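You operate a simulated robot arm through the tools that you are given. There is no shell and no other tool. Be economical: measure what you need, move in short steps, check, and stop when the job is done.

You are at the controls of a simulated robot arm. One attempt, no reset.

Task
Cure the yellow disc on LOW in the curing box.
Fine: open the drawer again after, leave the disc in it and turn the purple dial off; the other discs stay as they are.

The check looks at the end state, three seconds after you hand in, the way a careful person would. Anything else that was tipped, shoved, dropped, spilled or broken makes it a failure.

Robot
A 6-joint arm with a two-finger parallel gripper, fixed in place. Base frame: the origin is at the foot of the arm, x ahead of it, y to its left, z up; the work surface is at about z = 0. Units: m, rad, N and s.
With the tool pointing down near the work surface it reaches from about 0.14 to 0.58 m from the base axis. Its first joint turns from -1.152 to 1.152 rad. Payload 2.1 kg.
Tool frame: the origin (TCP) lies between the finger pads and is the grasp point; the fingertips stand 0.03 m ahead of it; z points along the fingers, y is the line along which they close. The gripper opens to 0.094 m. The fingers are 0.028 m wide and 0.01 m thick; the gripper's body (0.05 by 0.096 m) begins 0.055 m behind the TCP.
Orientation is that of the tool frame in the base frame, as [roll, pitch, yaw] about the fixed x, y, z axes, in that order (R = Rz(yaw) Ry(pitch) Rx(roll)). With the fingers straight down and closing along the base's y, the tool's x points along the base's -x, its y along +y and its z along -z.

Tools
- The arm moves only by the tool servo_tool. Its argument "commands" is a list of rows, each an object of numbers (a shift or turn left out is 0, a gripper value left out holds the last): "tx", "ty", "tz": the shift along the base's x, y, z in units of 400 mm (1.0 is 400 mm); "ax", "ay", "az": the turn, a rotation vector about the base's x, y, z in units of 90 degrees (1.0 is 90 degrees); "gripper": the opening in per cent of the stroke, from 0 (shut) to 100 (fully open). In form: [{"tx": .., "ty": .., "tz": .., "ax": .., "ay": .., "az": .., "gripper": ..}, ...]. A call has 1 to 12 rows; each row is the pose to reach, as a shift and turn from the pose commanded when the call began. A call with a number of a shift or a turn outside -1 to 1 is refused whole. Rows are played at 5 a second. More than 0.05 m and 0.15 rad between two rows, or a gripper value outside its range, and nothing of the call is played. Where a pose cannot be reached the arm comes as near as it can. A force on the tool above 40 N (or 10 N above the force at the start of the call, whichever is more), or a blocked arm, ends the call early, and 0.2 s more pass. The fingers move at their own pace (about 0.072 m/s each) and stop on an object; they squeeze with about 21 N. The grip force told is the motor's: it shows also when the fingers shut on nothing. Time passes only in rows, and 0.2 s behind the last, so rows that repeat a pose let the fingers close. The reply holds the time, the measured pose of the TCP, the force on the tool along the base axes, the opening and the grip force, in the units named above and with some noise, and new pictures: "show" is both (left out), scene, wrist or none.
- Cameras (640 x 400 px; columns grow to the right, rows downward): "scene" is fixed at [0.073, -0.4058, 0.4924]; the picture's right is [0.47, -0.88, 0.00], its down [-0.47, -0.25, -0.84] and it looks along [0.75, 0.40, -0.54] (base axes); focal length 214 px, centre (320, 200). "wrist" rides on the gripper at [0.076, 0.014, -0.102] in the tool frame; the picture's right is [-0.18, 0.98, 0.00], its down [-0.75, -0.14, -0.64] and it looks along [-0.63, -0.12, 0.77] (tool axes); focal length 243 px, centre (320, 200).
- probe_pixels(camera, pixels): for up to 12 pixels [column, row] of the newest picture of that camera ("zoom" is the newest enlarged one), the place [x, y, z] in the base frame of the surface seen there, good to about 0.003 m, but the place of the scene camera against the robot may be out by one fixed shift of up to 0.012 m in any direction. The clock stands still meanwhile.
- enlarge(camera, box): a new picture of the part [left, top, right, bottom] of that camera's present view, enlarged. The clock stands still meanwhile.
- close_job(): hands the job in; it is judged then, once.

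Keep the steps short. Do not move on a guess: measure, check each grasp and each placing, and mend mistakes. In all there are 80 turns and 200 pictures (those below and enlarged ones count). Leave the gripper open and the arm clear of the work at the hand-in unless told otherwise, and finish with a single line.

The tools are called after ">>>" by a JSON object that holds its "name" and its "arguments". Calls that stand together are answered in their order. servo_tool: Moves the arm, as the interface text tells. Its arguments: {"type":"object","properties":{"commands":{"type":"array","items":{"type":"object","properties":{"tx":{"type":"number"},"ty":{"type":"number"},"tz":{"type":"number"},"ax":{"type":"number"},"ay":{"type":"number"},"az":{"type":"number"},"gripper":{"type":"number"}}}},"show":{"type":"string","enum":["both","scene","wrist","none"]}},"required":["commands"]} The other tools are called the same way: probe_pixels (camera, pixels) gives the place of the surface under pixels of a picture; enlarge (camera, box) takes an enlarged picture of a part of a camera's view; close_job () hands the job in.

At the start:

```text
t: 0.0
ee_pos: [0.3416, -0.1567, 0.3774]
tool_rot: [-3.141, 0.0, 3.14]
ft_force: [0.5, -0.2, -0.5]
gripper_width: 0.094
grasp_force: 0.2
```

scene: 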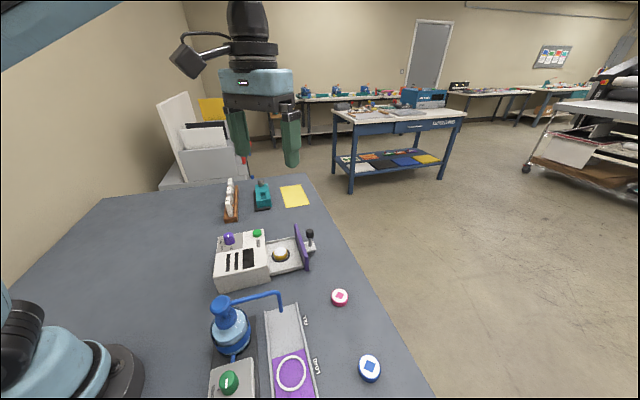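
wrist: 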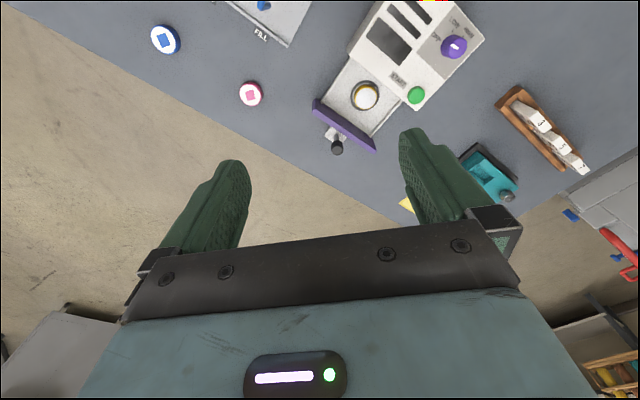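

I see the curing box with its drawer open and a disc near it, a purple dial and a green button. I'll enlarge both views to read the details.

>>> {"name": "enlarge", "arguments": {"camera": "scene", "box": [190, 210, 350, 310]}}

>>> {"name": "enlarge", "arguments": {"camera": "wrist", "box": [300, 0, 500, 160]}}

>>> {"name": "enlarge", "arguments": {"camera": "scene", "box": [190, 280, 410, 400]}}

```text
4.00 times, centred on (270, 260) of scene
```

zoom: 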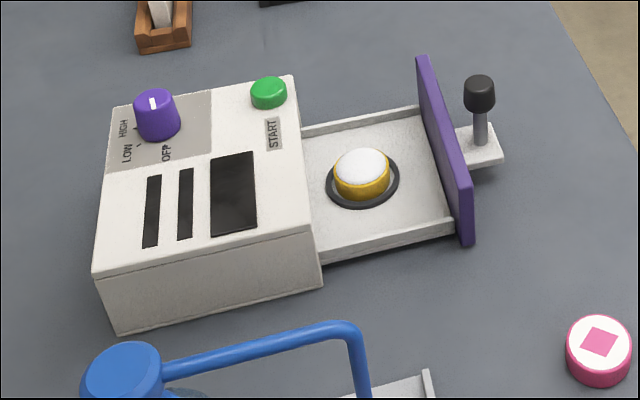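

```text
2.50 times, centred on (400, 80) of wrist
```

zoom: 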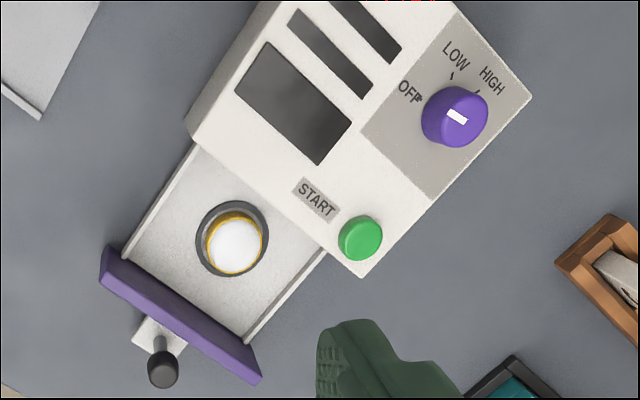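

```text
2.91 times, centred on (300, 340) of scene
```

zoom: 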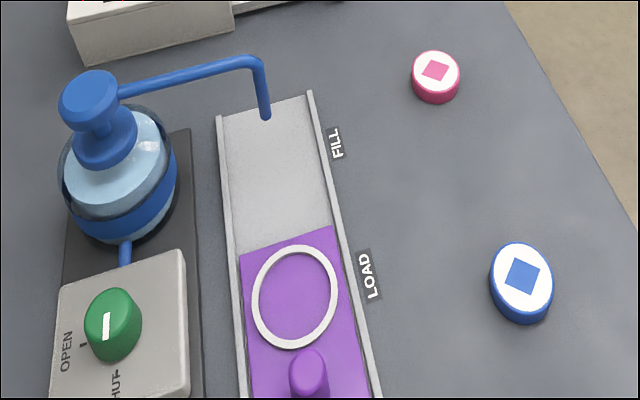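

The yellow-rimmed disc already sits in the drawer's seat and the dial appears to be at OFF. I'll probe the box parts in the wrist view, which has no fixed shift.

>>> {"name": "probe_pixels", "arguments": {"camera": "wrist", "pixels": [[455, 46], [447, 37], [459, 29], [416, 94], [364, 96], [337, 148], [337, 134], [315, 104], [373, 147], [412, 108], [482, 38], [352, 52]]}}

>>> {"name": "enlarge", "arguments": {"camera": "wrist", "box": [410, 0, 500, 60]}}

>>> {"name": "enlarge", "arguments": {"camera": "wrist", "box": [300, 60, 440, 160]}}

```text
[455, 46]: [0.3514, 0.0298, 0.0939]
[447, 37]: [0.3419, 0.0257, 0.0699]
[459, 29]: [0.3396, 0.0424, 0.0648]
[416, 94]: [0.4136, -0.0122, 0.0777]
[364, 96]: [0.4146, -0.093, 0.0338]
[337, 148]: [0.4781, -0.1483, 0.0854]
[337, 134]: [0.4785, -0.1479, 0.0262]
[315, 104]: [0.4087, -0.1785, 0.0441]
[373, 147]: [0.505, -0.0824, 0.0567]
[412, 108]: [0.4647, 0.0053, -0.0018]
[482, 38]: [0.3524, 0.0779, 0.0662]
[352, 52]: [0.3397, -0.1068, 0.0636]
```

```text
6.67 times, centred on (455, 30) of wrist
```

zoom: 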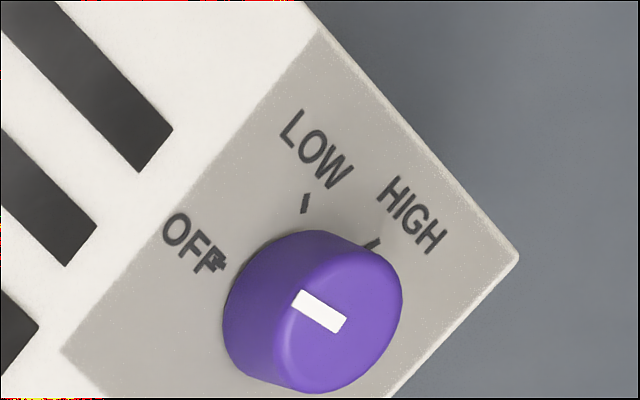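

```text
4.00 times, centred on (370, 110) of wrist
```

zoom: 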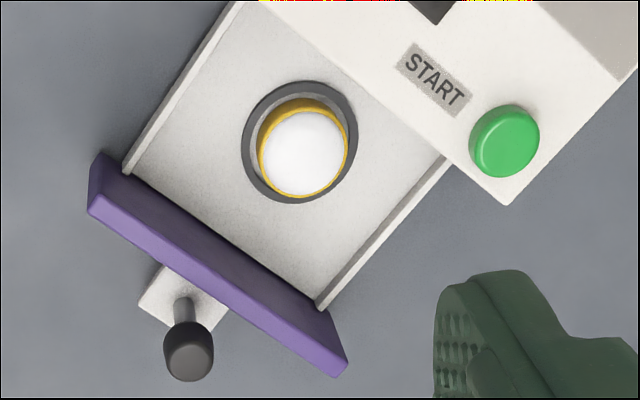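

The dial's white mark points at OFF. I'll move to a closer, centred view above the box to measure its axes.

>>> {"name": "servo_tool", "arguments": {"commands": [{"tx": -0.035, "ty": 0.0635, "tz": -0.04}, {"tx": -0.07, "ty": 0.127, "tz": -0.1}, {"tx": -0.105, "ty": 0.19, "tz": -0.16}, {"tx": -0.14, "ty": 0.254, "tz": -0.22}, {"tx": -0.175, "ty": 0.3175, "tz": -0.26}, {"tx": -0.175, "ty": 0.3175, "tz": -0.26}], "show": "both"}}

```text
t: 1.4
ee_pos: [0.2726, -0.0297, 0.2735]
tool_rot: [3.141, -0.001, -3.141]
ft_force: [-0.1, 0.6, 0.1]
gripper_width: 0.094
grasp_force: 0.1
```

scene: 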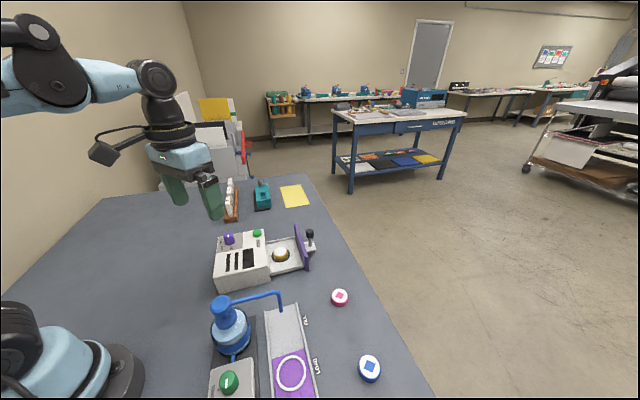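
wrist: 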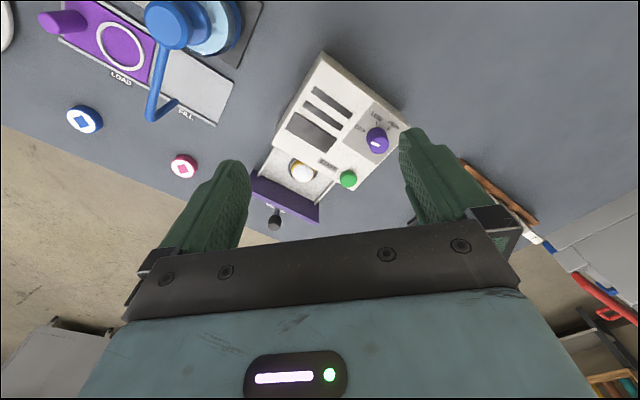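

>>> {"name": "enlarge", "arguments": {"camera": "wrist", "box": [240, 40, 432, 240]}}

```text
2.00 times, centred on (336, 140) of wrist
```

zoom: 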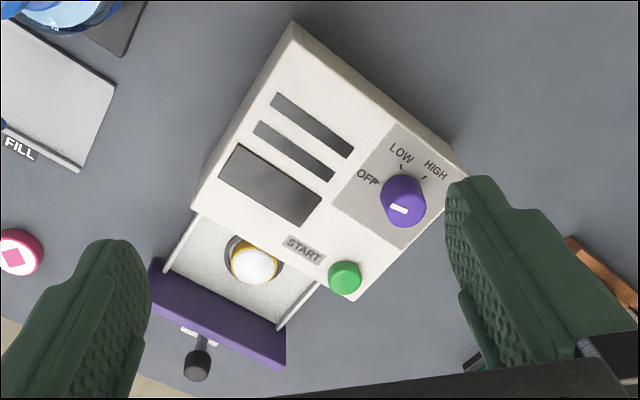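

I'll probe the box-top corners, drawer sides, dial and marks in this enlarged view.

>>> {"name": "probe_pixels", "arguments": {"camera": "zoom", "pixels": [[297, 32], [460, 174], [348, 292], [204, 202], [400, 209], [405, 185], [344, 277], [343, 267], [197, 366], [155, 270], [282, 338], [376, 183]]}}

>>> {"name": "probe_pixels", "arguments": {"camera": "zoom", "pixels": [[402, 168], [424, 178], [397, 194], [252, 262], [202, 343], [185, 330], [316, 284], [412, 206], [388, 204], [404, 218], [190, 372], [204, 372]]}}

>>> {"name": "enlarge", "arguments": {"camera": "wrist", "box": [330, 90, 426, 150]}}

```text
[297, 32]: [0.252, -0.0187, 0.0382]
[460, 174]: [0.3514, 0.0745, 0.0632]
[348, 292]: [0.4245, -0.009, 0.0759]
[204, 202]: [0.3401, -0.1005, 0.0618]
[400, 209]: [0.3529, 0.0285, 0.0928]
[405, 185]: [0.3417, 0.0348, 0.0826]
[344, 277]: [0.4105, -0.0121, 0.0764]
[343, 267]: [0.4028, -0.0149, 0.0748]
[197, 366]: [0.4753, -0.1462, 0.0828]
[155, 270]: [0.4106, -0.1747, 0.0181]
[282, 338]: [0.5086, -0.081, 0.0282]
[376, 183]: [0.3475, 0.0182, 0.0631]
```

```text
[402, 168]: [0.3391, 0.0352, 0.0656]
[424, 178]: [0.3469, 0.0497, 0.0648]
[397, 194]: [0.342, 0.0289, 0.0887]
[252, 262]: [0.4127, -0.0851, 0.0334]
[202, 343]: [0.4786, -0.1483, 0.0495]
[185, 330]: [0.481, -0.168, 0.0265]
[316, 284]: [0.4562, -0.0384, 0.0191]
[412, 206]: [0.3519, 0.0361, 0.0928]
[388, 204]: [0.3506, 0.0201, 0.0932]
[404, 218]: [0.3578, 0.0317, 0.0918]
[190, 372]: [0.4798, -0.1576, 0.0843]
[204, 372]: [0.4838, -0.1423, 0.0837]
```

```text
6.67 times, centred on (378, 120) of wrist
```

zoom: 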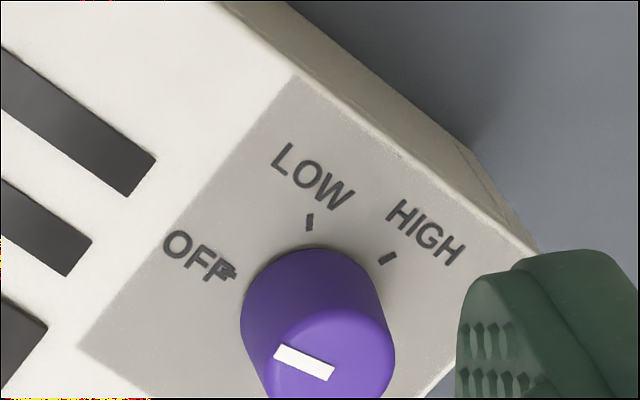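

I'll enlarge on the dial itself and probe its top rim.

>>> {"name": "enlarge", "arguments": {"camera": "wrist", "box": [346, 110, 410, 170]}}

>>> {"name": "enlarge", "arguments": {"camera": "scene", "box": [208, 222, 272, 262]}}

```text
6.67 times, centred on (378, 140) of wrist
```

zoom: 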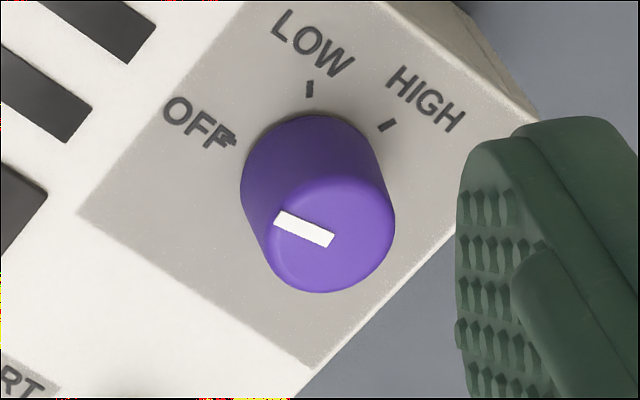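

```text
10.00 times, centred on (240, 242) of scene
```

zoom: 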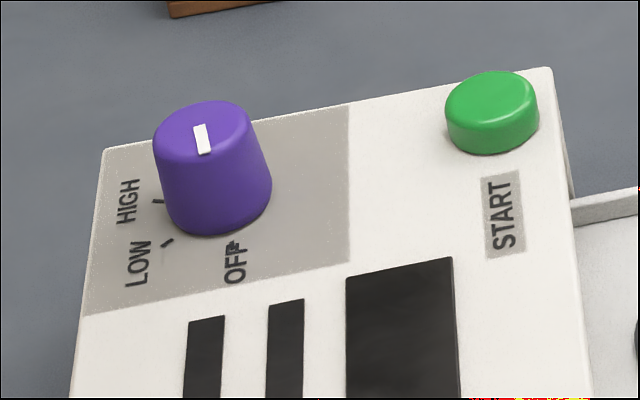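

>>> {"name": "probe_pixels", "arguments": {"camera": "wrist", "pixels": [[380, 145.25], [371, 146], [388, 144.5], [378.75, 152.7], [381, 138.5], [373, 142.5], [380, 147], [376.4, 123.2], [388.2, 128.8], [364.5, 131], [348, 180], [346, 174]]}}

>>> {"name": "enlarge", "arguments": {"camera": "wrist", "box": [250, 150, 366, 240]}}

```text
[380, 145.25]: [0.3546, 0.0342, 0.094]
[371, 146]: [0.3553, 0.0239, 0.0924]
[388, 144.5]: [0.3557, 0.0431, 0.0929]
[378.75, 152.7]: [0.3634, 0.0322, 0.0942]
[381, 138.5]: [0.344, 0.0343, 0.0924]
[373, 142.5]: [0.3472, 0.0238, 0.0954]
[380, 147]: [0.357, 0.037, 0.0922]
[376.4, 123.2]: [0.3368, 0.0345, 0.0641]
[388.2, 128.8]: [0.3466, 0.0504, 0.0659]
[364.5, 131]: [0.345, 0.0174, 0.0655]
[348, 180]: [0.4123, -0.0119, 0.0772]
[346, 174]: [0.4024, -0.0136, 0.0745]
```

```text
4.44 times, centred on (308, 195) of wrist
```

zoom: 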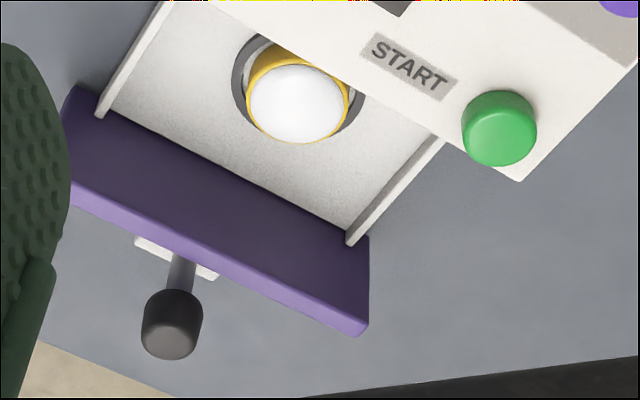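

Dial centre is about (0.355, 0.034), top z 0.094, radius about 11 mm. OFF lies at −121° and LOW at +178°, so LOW is 60° clockwise from above. I'll move above the dial, pre-turned by +30°.

>>> {"name": "servo_tool", "arguments": {"commands": [{"tx": 0.041, "ty": 0.032, "tz": -0.057, "az": 0.067, "gripper": 60}, {"tx": 0.082, "ty": 0.064, "tz": -0.114, "az": 0.133}, {"tx": 0.124, "ty": 0.095, "tz": -0.17, "az": 0.2}, {"tx": 0.165, "ty": 0.127, "tz": -0.227, "az": 0.267}, {"tx": 0.206, "ty": 0.159, "tz": -0.284, "az": 0.333}, {"tx": 0.206, "ty": 0.159, "tz": -0.284, "az": 0.333}]}}

```text
t: 2.8
ee_pos: [0.3534, 0.0342, 0.1589]
tool_rot: [-3.141, 0.002, -2.615]
ft_force: [-0.6, 0.4, -0.9]
gripper_width: 0.0562
grasp_force: 0.1
```

scene: 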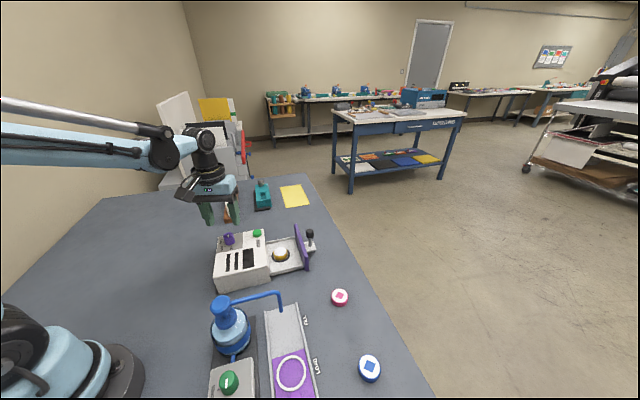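
wrist: 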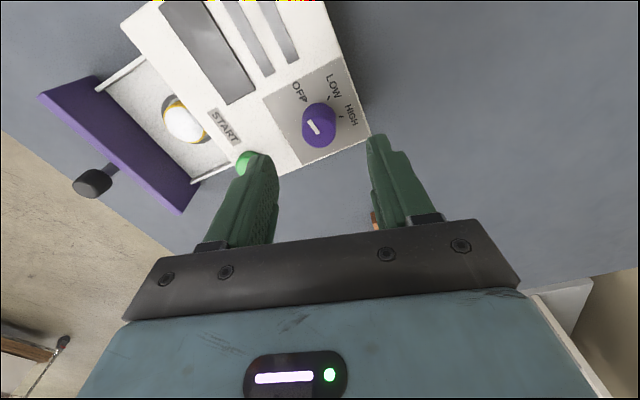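

The gripper is above the dial. I'll check the dial centre from this closer view.

>>> {"name": "enlarge", "arguments": {"camera": "wrist", "box": [272, 70, 368, 160]}}

>>> {"name": "probe_pixels", "arguments": {"camera": "wrist", "pixels": [[320, 130], [305, 129], [334, 127], [319, 144], [320, 116]]}}

```text
4.44 times, centred on (320, 115) of wrist
```

zoom: 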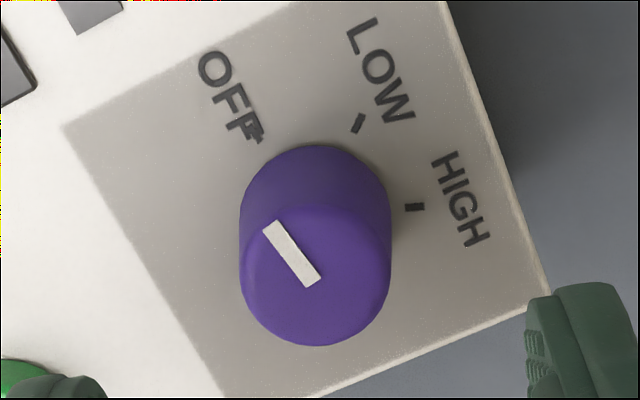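

```text
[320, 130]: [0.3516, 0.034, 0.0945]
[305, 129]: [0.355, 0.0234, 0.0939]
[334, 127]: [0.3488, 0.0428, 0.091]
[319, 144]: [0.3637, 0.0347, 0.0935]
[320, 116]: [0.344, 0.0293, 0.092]
```

Centre confirmed at about (0.3535, 0.0335). I'll go straight down 58 mm and close on the dial.

>>> {"name": "servo_tool", "arguments": {"commands": [{"tz": -0.04}, {"tz": -0.08}, {"tz": -0.115}, {"tz": -0.145}, {"tz": -0.145}, {"tz": -0.145, "gripper": 0}, {"tz": -0.145}, {"tz": -0.145}]}}

```text
t: 4.6
ee_pos: [0.3546, 0.0332, 0.101]
tool_rot: [-3.14, 0.001, -2.62]
ft_force: [4.2, -4.3, -10.7]
gripper_width: 0.027
grasp_force: 45.0
```

scene: 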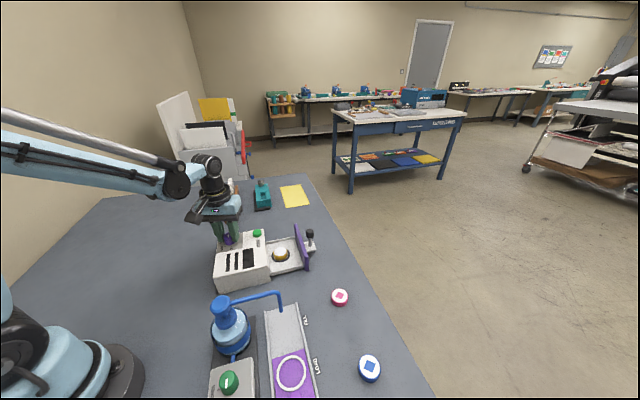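
wrist: 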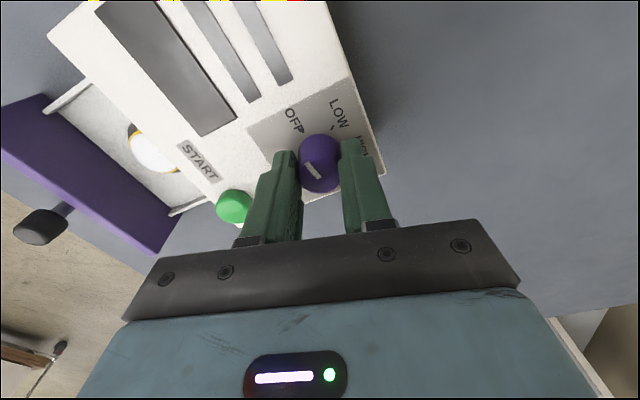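

Gripped at 27 mm opening. Turning the dial clockwise 60° towards LOW.

>>> {"name": "servo_tool", "arguments": {"commands": [{"az": -0.08}, {"az": -0.16}, {"az": -0.24}, {"az": -0.32}, {"az": -0.4}, {"az": -0.48}, {"az": -0.56}, {"az": -0.64}, {"az": -0.667}, {"az": -0.667}]}}

```text
t: 6.8
ee_pos: [0.3549, 0.0326, 0.102]
tool_rot: [-3.138, 0.003, 2.617]
ft_force: [11.2, -14.7, -15.4]
gripper_width: 0.0269
grasp_force: 45.3
```

scene: 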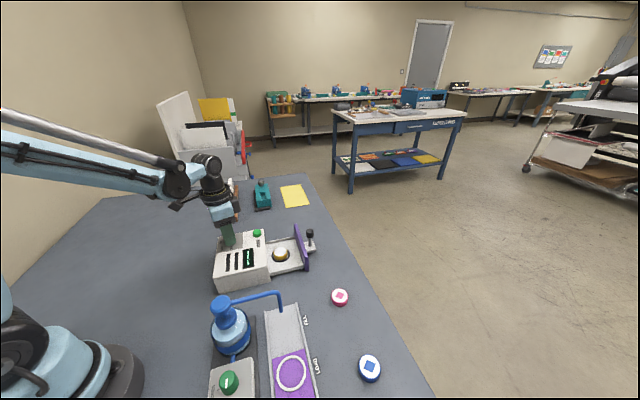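
wrist: 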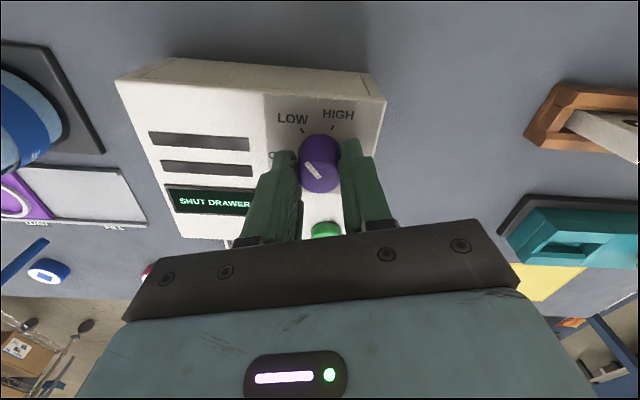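

The display lights up with "SHUT DRAWER". I'll release and rise, then check where the pointer is.

>>> {"name": "servo_tool", "arguments": {"commands": [{"gripper": 60}, {"gripper": 60}, {"gripper": 60}, {"tz": 0.06}, {"tz": 0.12}, {"tz": 0.18}, {"tz": 0.18}], "show": "wrist"}}

>>> {"name": "enlarge", "arguments": {"camera": "wrist", "box": [140, 40, 400, 200]}}

```text
t: 8.4
ee_pos: [0.3552, 0.0339, 0.1733]
tool_rot: [-3.141, 0.0, 2.616]
ft_force: [0.3, 0.4, 0.3]
gripper_width: 0.0562
grasp_force: 0.1
```

wrist: 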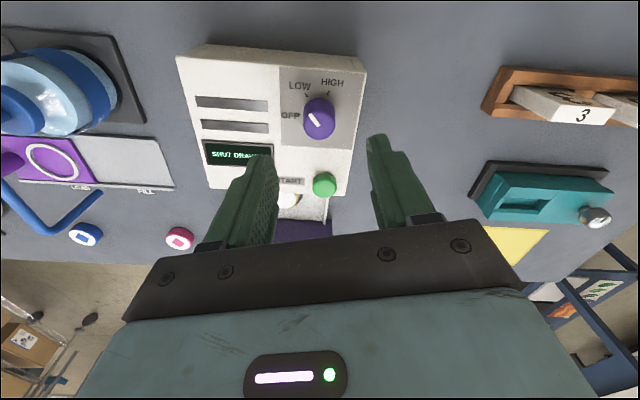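

```text
2.46 times, centred on (270, 120) of wrist
```

zoom: 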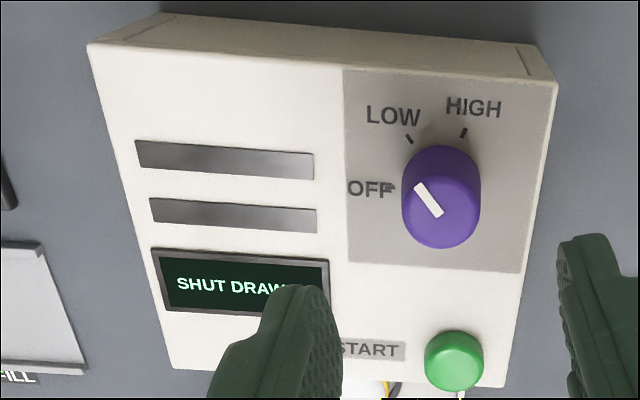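

Pointer sits at LOW. Next is the drawer handle; I'll first measure the nearby pump and knob.

>>> {"name": "probe_pixels", "arguments": {"camera": "scene", "pixels": [[222, 300], [278, 293], [281, 306], [310, 232], [310, 244], [311, 254], [300, 228], [308, 268], [340, 294], [281, 253], [260, 283], [265, 240]]}}

>>> {"name": "enlarge", "arguments": {"camera": "scene", "box": [260, 215, 340, 275]}}

```text
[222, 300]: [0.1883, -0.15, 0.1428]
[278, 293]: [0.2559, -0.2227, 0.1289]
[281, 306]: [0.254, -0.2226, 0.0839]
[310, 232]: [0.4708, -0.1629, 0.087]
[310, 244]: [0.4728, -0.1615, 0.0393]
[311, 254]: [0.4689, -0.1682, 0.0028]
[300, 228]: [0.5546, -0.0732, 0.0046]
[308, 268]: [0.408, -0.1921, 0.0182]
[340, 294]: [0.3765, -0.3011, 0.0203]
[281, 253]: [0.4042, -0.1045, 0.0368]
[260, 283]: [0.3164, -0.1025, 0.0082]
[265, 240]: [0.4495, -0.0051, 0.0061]
```

```text
6.67 times, centred on (300, 245) of scene
```

zoom: 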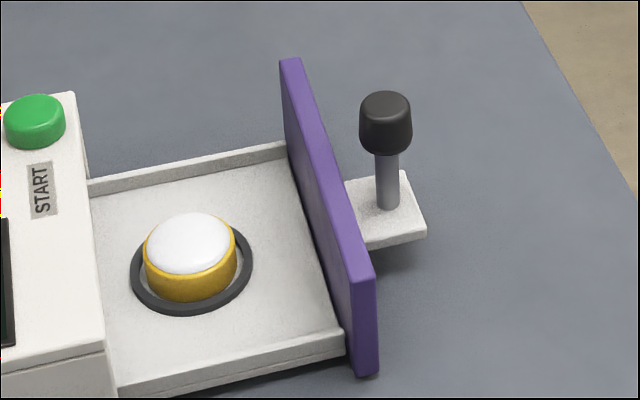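

Pump is well clear. Moving above the knob at about (0.479, −0.149), turning so that the fingers close along the drawer's axis.

>>> {"name": "servo_tool", "arguments": {"commands": [{"tx": 0.031, "ty": -0.046, "az": 0.083}, {"tx": 0.062, "ty": -0.091, "az": 0.167}, {"tx": 0.093, "ty": -0.137, "az": 0.25}, {"tx": 0.124, "ty": -0.183, "az": 0.333}, {"tx": 0.155, "ty": -0.228, "az": 0.417}, {"tx": 0.186, "ty": -0.274, "az": 0.5}, {"tx": 0.217, "ty": -0.32, "az": 0.583}, {"tx": 0.248, "ty": -0.366, "az": 0.667}, {"tx": 0.279, "ty": -0.411, "az": 0.75}, {"tx": 0.3095, "ty": -0.457, "az": 0.833, "gripper": 50}, {"tx": 0.3095, "ty": -0.457, "az": 0.833}]}}

```text
t: 10.8
ee_pos: [0.4786, -0.1492, 0.1729]
tool_rot: [3.141, -0.001, -2.356]
ft_force: [0.3, -0.3, 0.6]
gripper_width: 0.0469
grasp_force: 0.0
```

scene: 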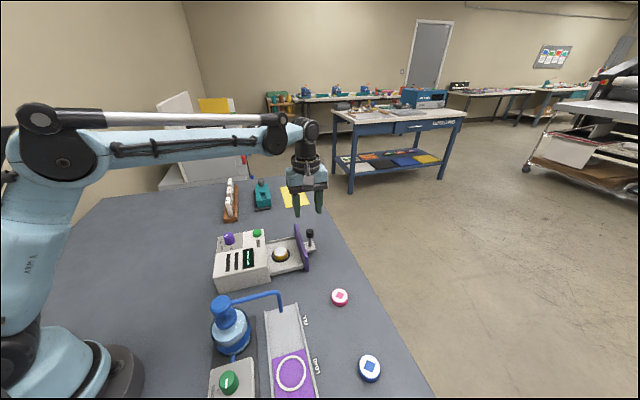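
wrist: 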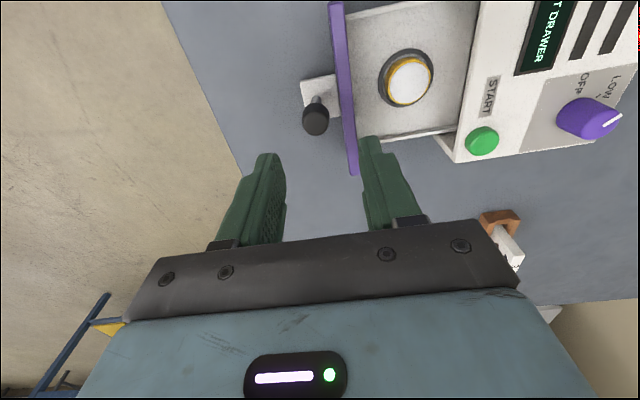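

Probing the knob's top and the panel's top edge from here.

>>> {"name": "enlarge", "arguments": {"camera": "wrist", "box": [290, 60, 386, 150]}}

>>> {"name": "probe_pixels", "arguments": {"camera": "wrist", "pixels": [[315, 122], [305, 122], [325, 121], [315, 132], [316, 112], [347, 122], [341, 60], [351, 165], [337, 30], [333, 110], [352, 120]]}}

```text
4.44 times, centred on (338, 105) of wrist
```

zoom: 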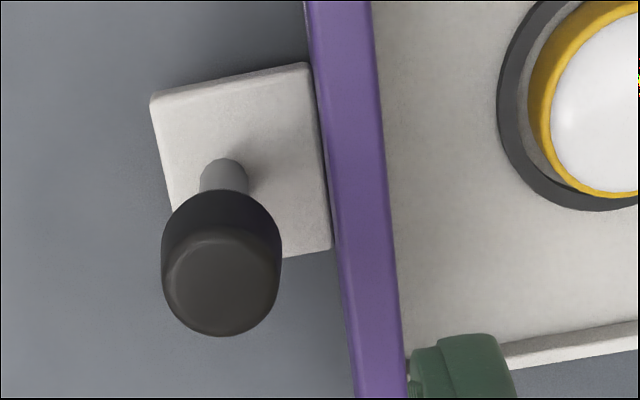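

```text
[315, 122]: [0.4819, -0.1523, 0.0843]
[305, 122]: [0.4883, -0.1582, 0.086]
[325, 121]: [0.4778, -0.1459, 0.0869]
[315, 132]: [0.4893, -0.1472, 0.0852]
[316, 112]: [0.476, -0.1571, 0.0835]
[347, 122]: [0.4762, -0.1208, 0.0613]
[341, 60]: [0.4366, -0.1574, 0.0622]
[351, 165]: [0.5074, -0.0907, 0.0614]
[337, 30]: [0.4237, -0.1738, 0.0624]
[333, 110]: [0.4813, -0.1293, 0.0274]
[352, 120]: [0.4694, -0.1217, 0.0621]
```

Knob centre is (0.482, −0.152), top z 0.086, panel top z 0.062 and the drawer axis is at −45°. I'll descend with tips at 0.067 and grip the knob.

>>> {"name": "servo_tool", "arguments": {"commands": [{"tx": 0.0085, "ty": -0.007, "tz": -0.06}, {"tx": 0.0085, "ty": -0.007, "tz": -0.12}, {"tx": 0.0085, "ty": -0.007, "tz": -0.165}, {"tx": 0.0085, "ty": -0.007, "tz": -0.19}, {"tx": 0.0085, "ty": -0.007, "tz": -0.19}, {"tx": 0.0085, "ty": -0.007, "tz": -0.19, "gripper": 0}, {"tx": 0.0085, "ty": -0.007, "tz": -0.19}, {"tx": 0.0085, "ty": -0.007, "tz": -0.19}]}}

```text
t: 12.6
ee_pos: [0.4826, -0.1513, 0.0987]
tool_rot: [3.141, 0.0, -2.358]
ft_force: [-0.5, 0.0, -6.3]
gripper_width: 0.0231
grasp_force: 45.2
```

scene: 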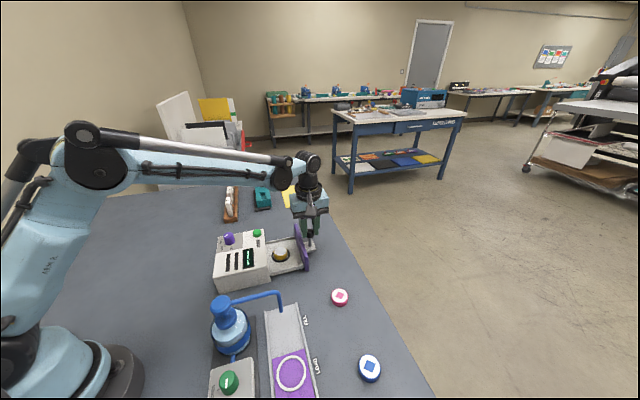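
wrist: 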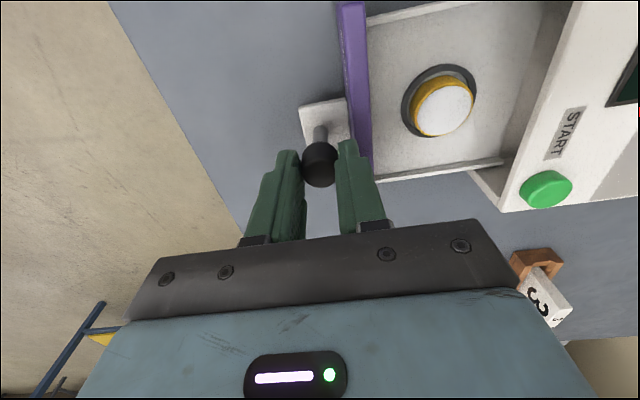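

Knob held (23 mm). Pushing the drawer shut along (−0.707, +0.707), first 80 mm.

>>> {"name": "servo_tool", "arguments": {"commands": [{"tx": -0.018, "ty": 0.018}, {"tx": -0.036, "ty": 0.036}, {"tx": -0.054, "ty": 0.054}, {"tx": -0.072, "ty": 0.072}, {"tx": -0.09, "ty": 0.09}, {"tx": -0.108, "ty": 0.108}, {"tx": -0.126, "ty": 0.126}, {"tx": -0.141, "ty": 0.141}, {"tx": -0.141, "ty": 0.141}]}}

```text
t: 14.6
ee_pos: [0.4254, -0.0955, 0.0978]
tool_rot: [-3.141, 0.002, -2.357]
ft_force: [4.8, 6.3, 11.7]
gripper_width: 0.023
grasp_force: 44.9
```

scene: 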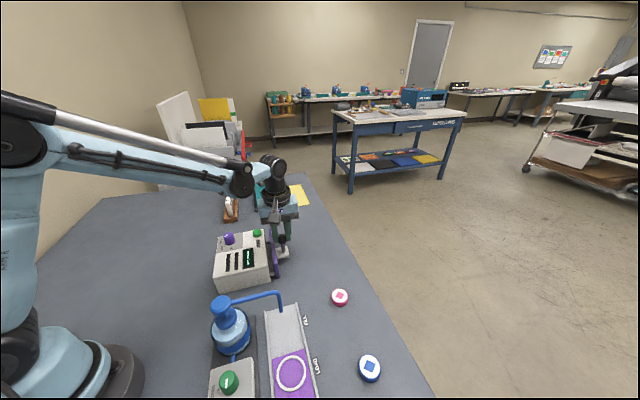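
wrist: 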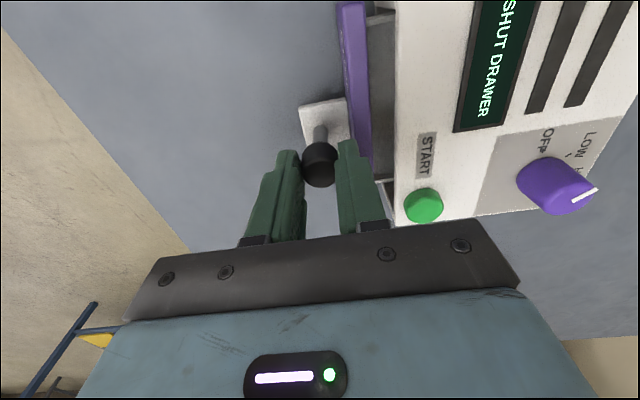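

About 15–20 mm gap left. Continuing in 4 mm steps.

>>> {"name": "servo_tool", "arguments": {"commands": [{"tx": -0.0075, "ty": 0.0075}, {"tx": -0.015, "ty": 0.015}, {"tx": -0.0225, "ty": 0.0225}, {"tx": -0.03, "ty": 0.03}, {"tx": -0.03, "ty": 0.03}]}}

```text
t: 16.0
ee_pos: [0.4147, -0.0851, 0.0987]
tool_rot: [-3.125, 0.004, -2.359]
ft_force: [1.4, -0.9, 3.9]
gripper_width: 0.0231
grasp_force: 44.9
stopped in row 5: the force on the tool passed its limit (the readings are from after the stop); the commanded pose is now the measured one
```

scene: 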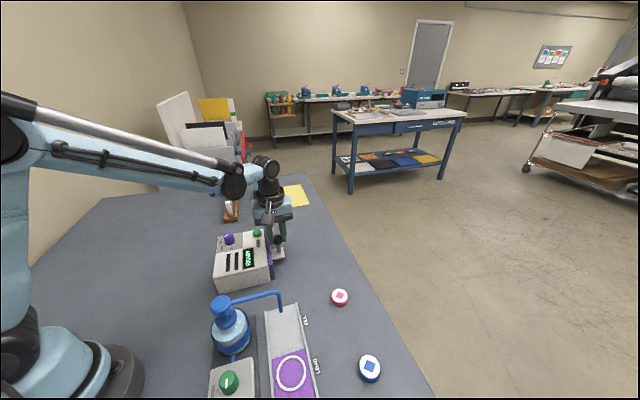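
wrist: 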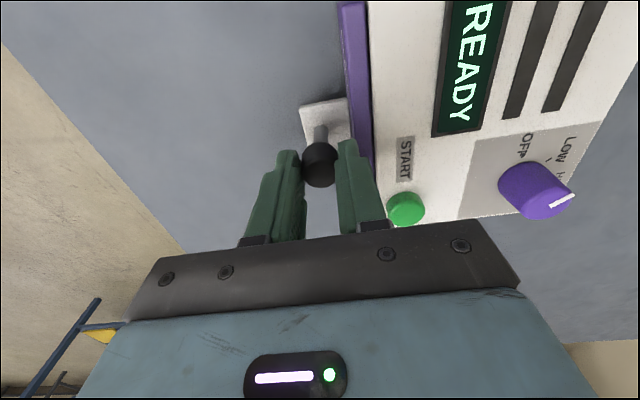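

Display reads READY and the drawer is flush. Releasing the knob and rising.

>>> {"name": "servo_tool", "arguments": {"commands": [{"gripper": 45}, {"gripper": 45}, {"tz": 0.06}, {"tz": 0.12}, {"tz": 0.17}, {"tz": 0.17}], "show": "wrist"}}

```text
t: 17.4
ee_pos: [0.416, -0.0861, 0.1653]
tool_rot: [-3.128, 0.004, -2.36]
ft_force: [0.6, -0.6, 0.0]
gripper_width: 0.0423
grasp_force: 0.0
```

wrist: 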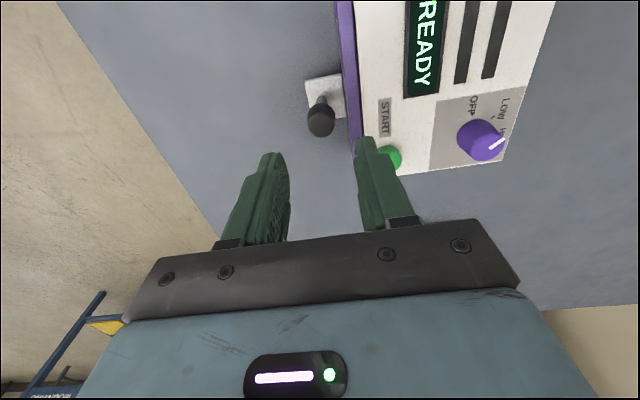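

>>> {"name": "probe_pixels", "arguments": {"camera": "wrist", "pixels": [[393, 158], [396, 153], [388, 150], [400, 162], [320, 123], [313, 124], [482, 139]]}}

>>> {"name": "enlarge", "arguments": {"camera": "wrist", "box": [300, 70, 516, 205]}}

```text
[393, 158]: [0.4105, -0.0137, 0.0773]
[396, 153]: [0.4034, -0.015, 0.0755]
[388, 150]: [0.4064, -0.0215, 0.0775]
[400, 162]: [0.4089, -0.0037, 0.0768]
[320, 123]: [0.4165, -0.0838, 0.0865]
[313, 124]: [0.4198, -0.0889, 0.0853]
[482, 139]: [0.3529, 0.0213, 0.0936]
```

```text
2.96 times, centred on (408, 138) of wrist
```

zoom: 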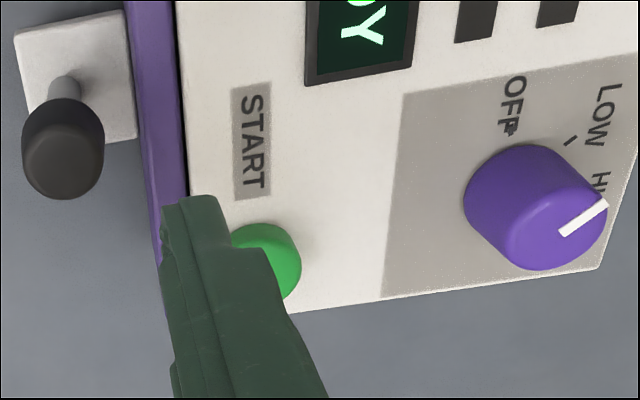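

I'll verify the pointer direction by probing the white mark's ends.

>>> {"name": "probe_pixels", "arguments": {"camera": "zoom", "pixels": [[566, 231], [602, 206], [584, 218], [540, 262], [515, 215], [570, 140], [511, 128]]}}

```text
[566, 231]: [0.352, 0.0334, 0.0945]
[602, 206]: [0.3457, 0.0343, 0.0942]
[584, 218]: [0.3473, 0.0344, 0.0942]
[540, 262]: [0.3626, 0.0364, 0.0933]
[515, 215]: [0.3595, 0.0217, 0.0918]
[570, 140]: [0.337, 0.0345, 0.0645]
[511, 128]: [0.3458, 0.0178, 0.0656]
```

Pointer reads about 175°, which is LOW. Moving with closed fingers above START (0.410, −0.012).

>>> {"name": "servo_tool", "arguments": {"commands": [{"tx": -0.004, "ty": 0.06, "gripper": 0}, {"tx": -0.008, "ty": 0.12}, {"tx": -0.015, "ty": 0.185}, {"tx": -0.015, "ty": 0.185, "tz": -0.06}, {"tx": -0.015, "ty": 0.185, "tz": -0.11}, {"tx": -0.015, "ty": 0.185, "tz": -0.11}]}}

```text
t: 18.8
ee_pos: [0.4102, -0.0112, 0.1224]
tool_rot: [-3.128, 0.005, -2.359]
ft_force: [0.1, 0.4, 0.3]
gripper_width: 0.0
grasp_force: 20.6
```

scene: 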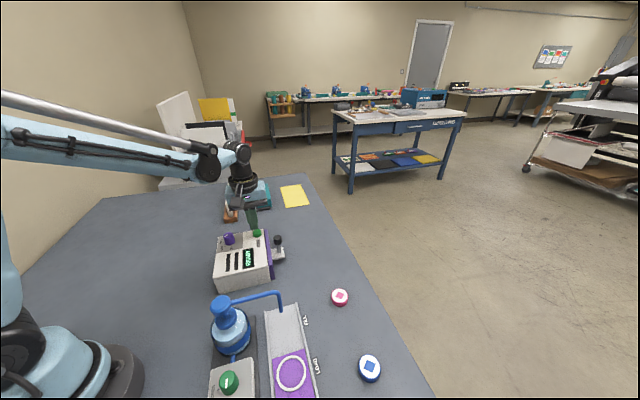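
wrist: 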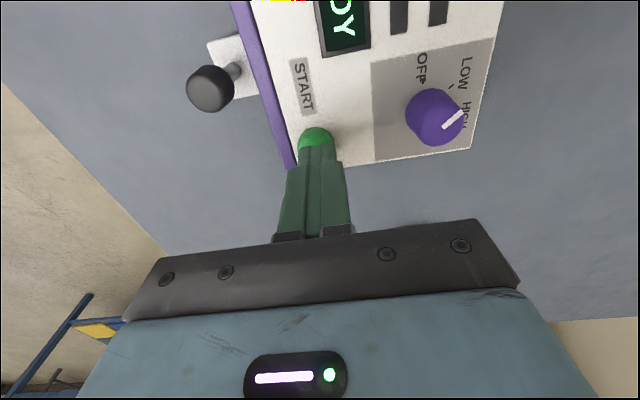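

Tips are 15 mm above START. Pressing slowly down, then lifting.

>>> {"name": "servo_tool", "arguments": {"commands": [{"tz": -0.03}, {"tz": -0.038}, {"tz": -0.044}, {"tz": -0.049}, {"tz": -0.049}], "show": "wrist"}}

```text
t: 20.0
ee_pos: [0.4099, -0.0118, 0.1036]
tool_rot: [-3.128, 0.003, -2.358]
ft_force: [-1.1, 0.1, 2.1]
gripper_width: 0.0
grasp_force: 21.3
```

wrist: 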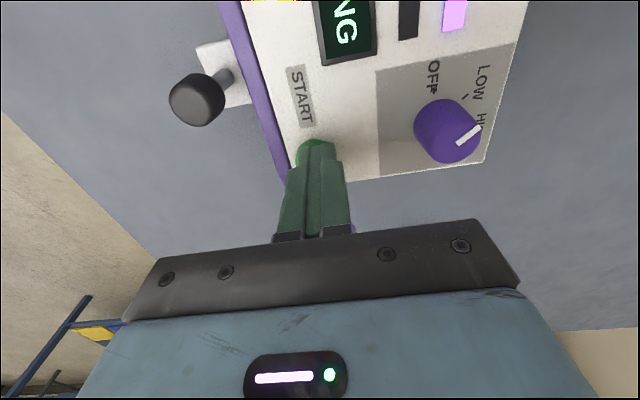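

The display ends in "…NG" and a bar glows: curing has started. Lifting and moving back above the closed drawer's knob to wait.

>>> {"name": "servo_tool", "arguments": {"commands": [{"tz": 0.06}, {"tz": 0.12}, {"tz": 0.16}, {"tz": 0.16, "tx": 0.006, "ty": -0.06, "gripper": 45}, {"tz": 0.16, "tx": 0.012, "ty": -0.12}, {"tz": 0.16, "tx": 0.0175, "ty": -0.184}, {"tz": 0.16, "tx": 0.0175, "ty": -0.184}]}}

>>> {"name": "enlarge", "arguments": {"camera": "scene", "box": [200, 220, 296, 280]}}

```text
t: 21.6
ee_pos: [0.4167, -0.0853, 0.1662]
tool_rot: [-3.128, 0.004, -2.359]
ft_force: [-0.2, 0.1, 0.1]
gripper_width: 0.0421
grasp_force: 0.1
```

scene: 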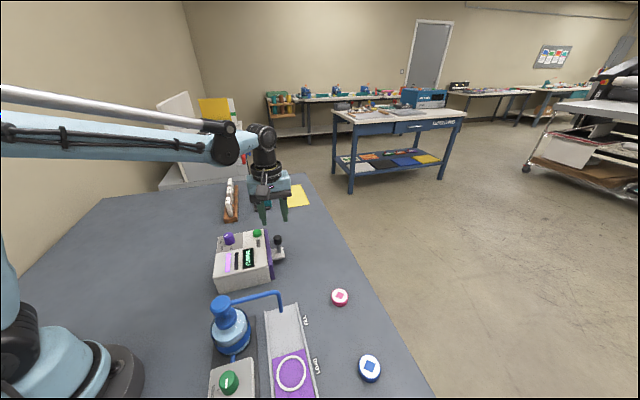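
wrist: 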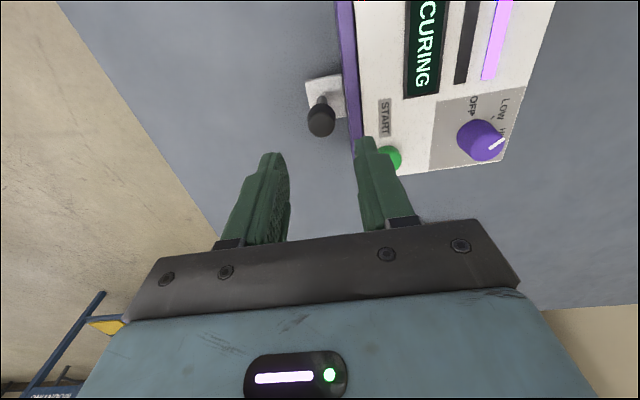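

```text
6.67 times, centred on (248, 250) of scene
```

zoom: 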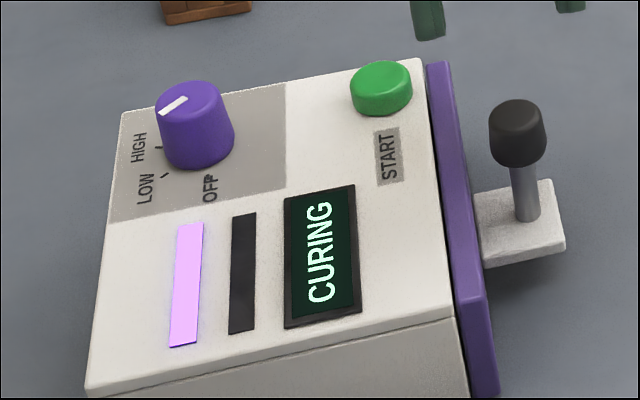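

CURING is shown with one lamp lit. Waiting in place.

>>> {"name": "servo_tool", "arguments": {"commands": [{}, {}, {}, {}, {}, {}, {}, {}, {}, {}, {}, {}], "show": "wrist"}}

```text
t: 24.2
ee_pos: [0.416, -0.0855, 0.1665]
tool_rot: [-3.128, 0.002, -2.361]
ft_force: [-0.2, 0.2, 0.0]
gripper_width: 0.0421
grasp_force: 0.0
```

wrist: 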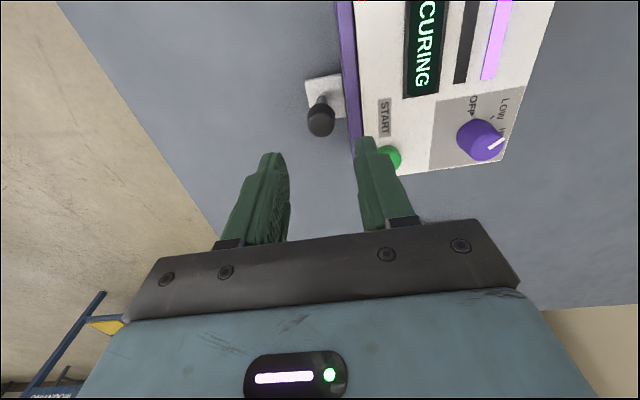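

Still curing. Waiting longer.

>>> {"name": "servo_tool", "arguments": {"commands": [{}, {}, {}, {}, {}, {}, {}, {}, {}, {}, {}, {}], "show": "none"}}

>>> {"name": "servo_tool", "arguments": {"commands": [{}, {}, {}, {}, {}, {}, {}, {}, {}, {}, {}, {}], "show": "wrist"}}

```text
t: 26.8
ee_pos: [0.4157, -0.0856, 0.166]
tool_rot: [-3.127, 0.003, -2.36]
ft_force: [0.1, -0.2, 0.8]
gripper_width: 0.0423
grasp_force: 0.2
```

```text
t: 29.4
ee_pos: [0.4161, -0.0846, 0.1668]
tool_rot: [-3.128, 0.003, -2.361]
ft_force: [0.5, 0.0, 0.1]
gripper_width: 0.0425
grasp_force: 0.1
```

wrist: 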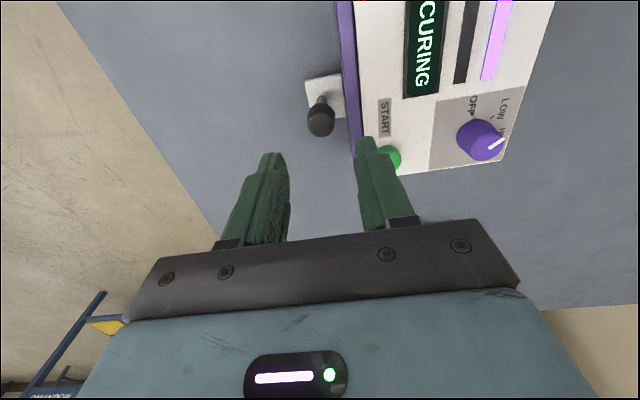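

>>> {"name": "servo_tool", "arguments": {"commands": [{}, {}, {}, {}, {}, {}, {}, {}, {}, {}, {}, {}], "show": "wrist"}}

```text
t: 32.0
ee_pos: [0.4157, -0.0853, 0.1656]
tool_rot: [-3.129, 0.003, -2.359]
ft_force: [-0.3, 0.3, 0.3]
gripper_width: 0.0424
grasp_force: 0.0
```

wrist: 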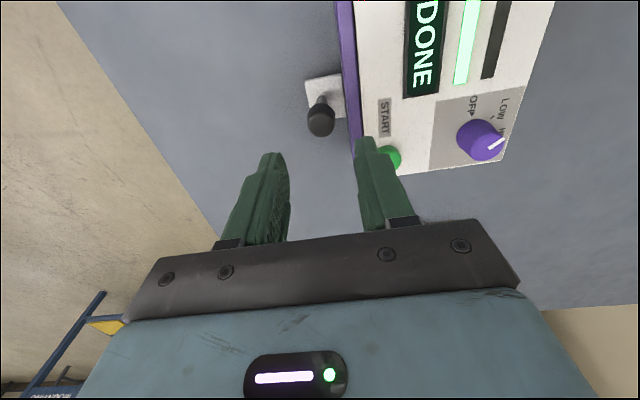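

DONE with a green lamp. Descending onto the knob and gripping it.

>>> {"name": "servo_tool", "arguments": {"commands": [{"tz": -0.05}, {"tz": -0.1}, {"tz": -0.145}, {"tz": -0.17}, {"tz": -0.17}, {"tz": -0.17, "gripper": 0}, {"tz": -0.17}, {"tz": -0.17}]}}

```text
t: 33.8
ee_pos: [0.4159, -0.0853, 0.0979]
tool_rot: [-3.129, 0.003, -2.359]
ft_force: [-0.1, -0.9, -11.1]
gripper_width: 0.0233
grasp_force: 45.4
```

scene: 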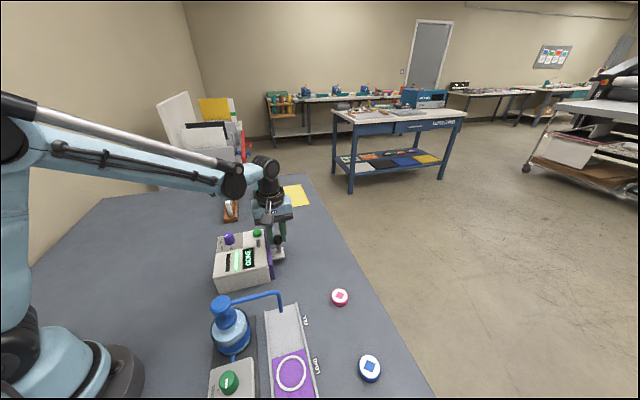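
wrist: 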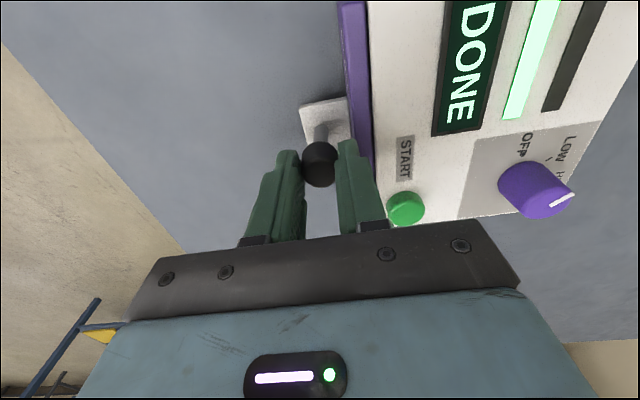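

Knob held. Pulling the drawer out along (+0.707, −0.707) to its original place, gently.

>>> {"name": "servo_tool", "arguments": {"commands": [{"tx": 0.012, "ty": -0.012}, {"tx": 0.028, "ty": -0.028}, {"tx": 0.045, "ty": -0.045}, {"tx": 0.062, "ty": -0.062}, {"tx": 0.079, "ty": -0.079}, {"tx": 0.096, "ty": -0.096}, {"tx": 0.113, "ty": -0.113}, {"tx": 0.13, "ty": -0.13}, {"tx": 0.147, "ty": -0.147}, {"tx": 0.158, "ty": -0.158}, {"tx": 0.164, "ty": -0.164}, {"tx": 0.164, "ty": -0.164}]}}

```text
t: 36.4
ee_pos: [0.4824, -0.1516, 0.0975]
tool_rot: [-3.128, 0.002, -2.361]
ft_force: [-14.6, -14.9, -0.9]
gripper_width: 0.0227
grasp_force: 44.9
```

scene: 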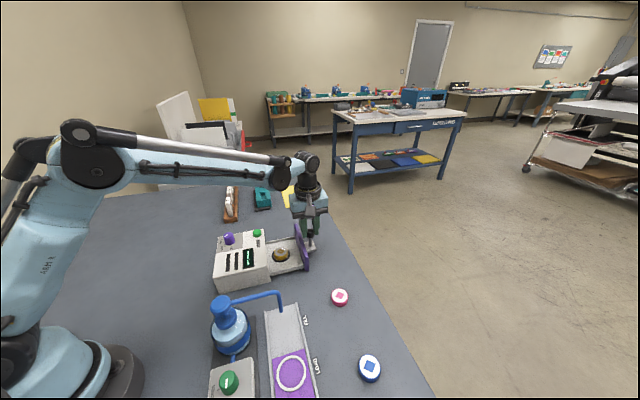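
wrist: 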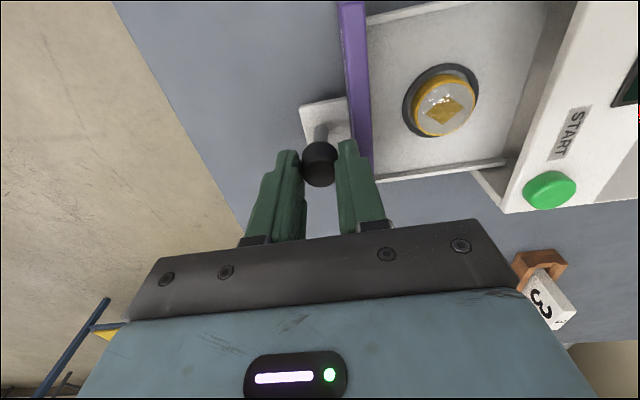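

Drawer open, and the disc is now clear with a yellow diamond. Releasing and rising.

>>> {"name": "servo_tool", "arguments": {"commands": [{"gripper": 45}, {"gripper": 45}, {"gripper": 45}, {"tz": 0.06}, {"tz": 0.12}, {"tz": 0.19}, {"tz": 0.19}], "show": "wrist"}}

>>> {"name": "enlarge", "arguments": {"camera": "scene", "box": [200, 215, 336, 300]}}

```text
t: 38.0
ee_pos: [0.4838, -0.15, 0.1743]
tool_rot: [-3.128, 0.004, -2.36]
ft_force: [0.6, 0.7, -0.2]
gripper_width: 0.0422
grasp_force: 0.0
```

wrist: 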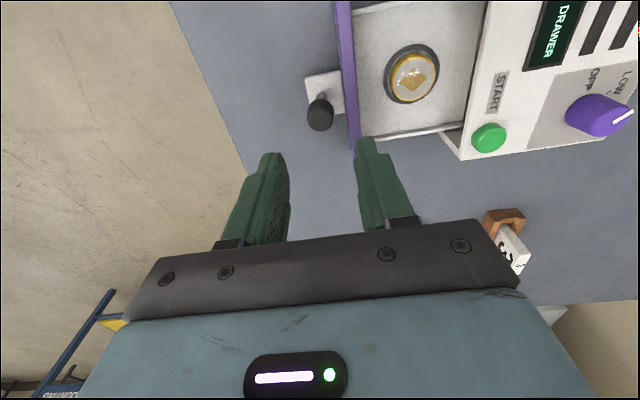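

```text
4.71 times, centred on (268, 258) of scene
```

zoom: 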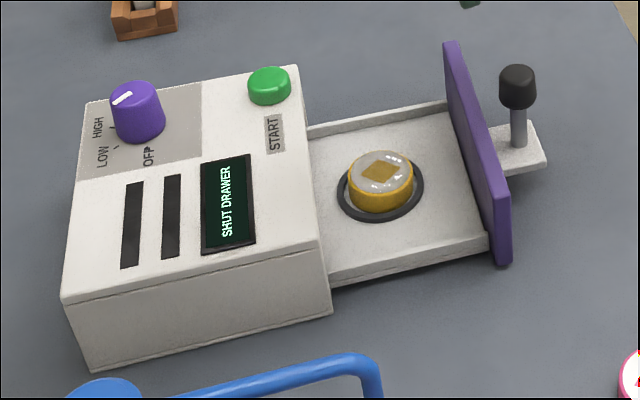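

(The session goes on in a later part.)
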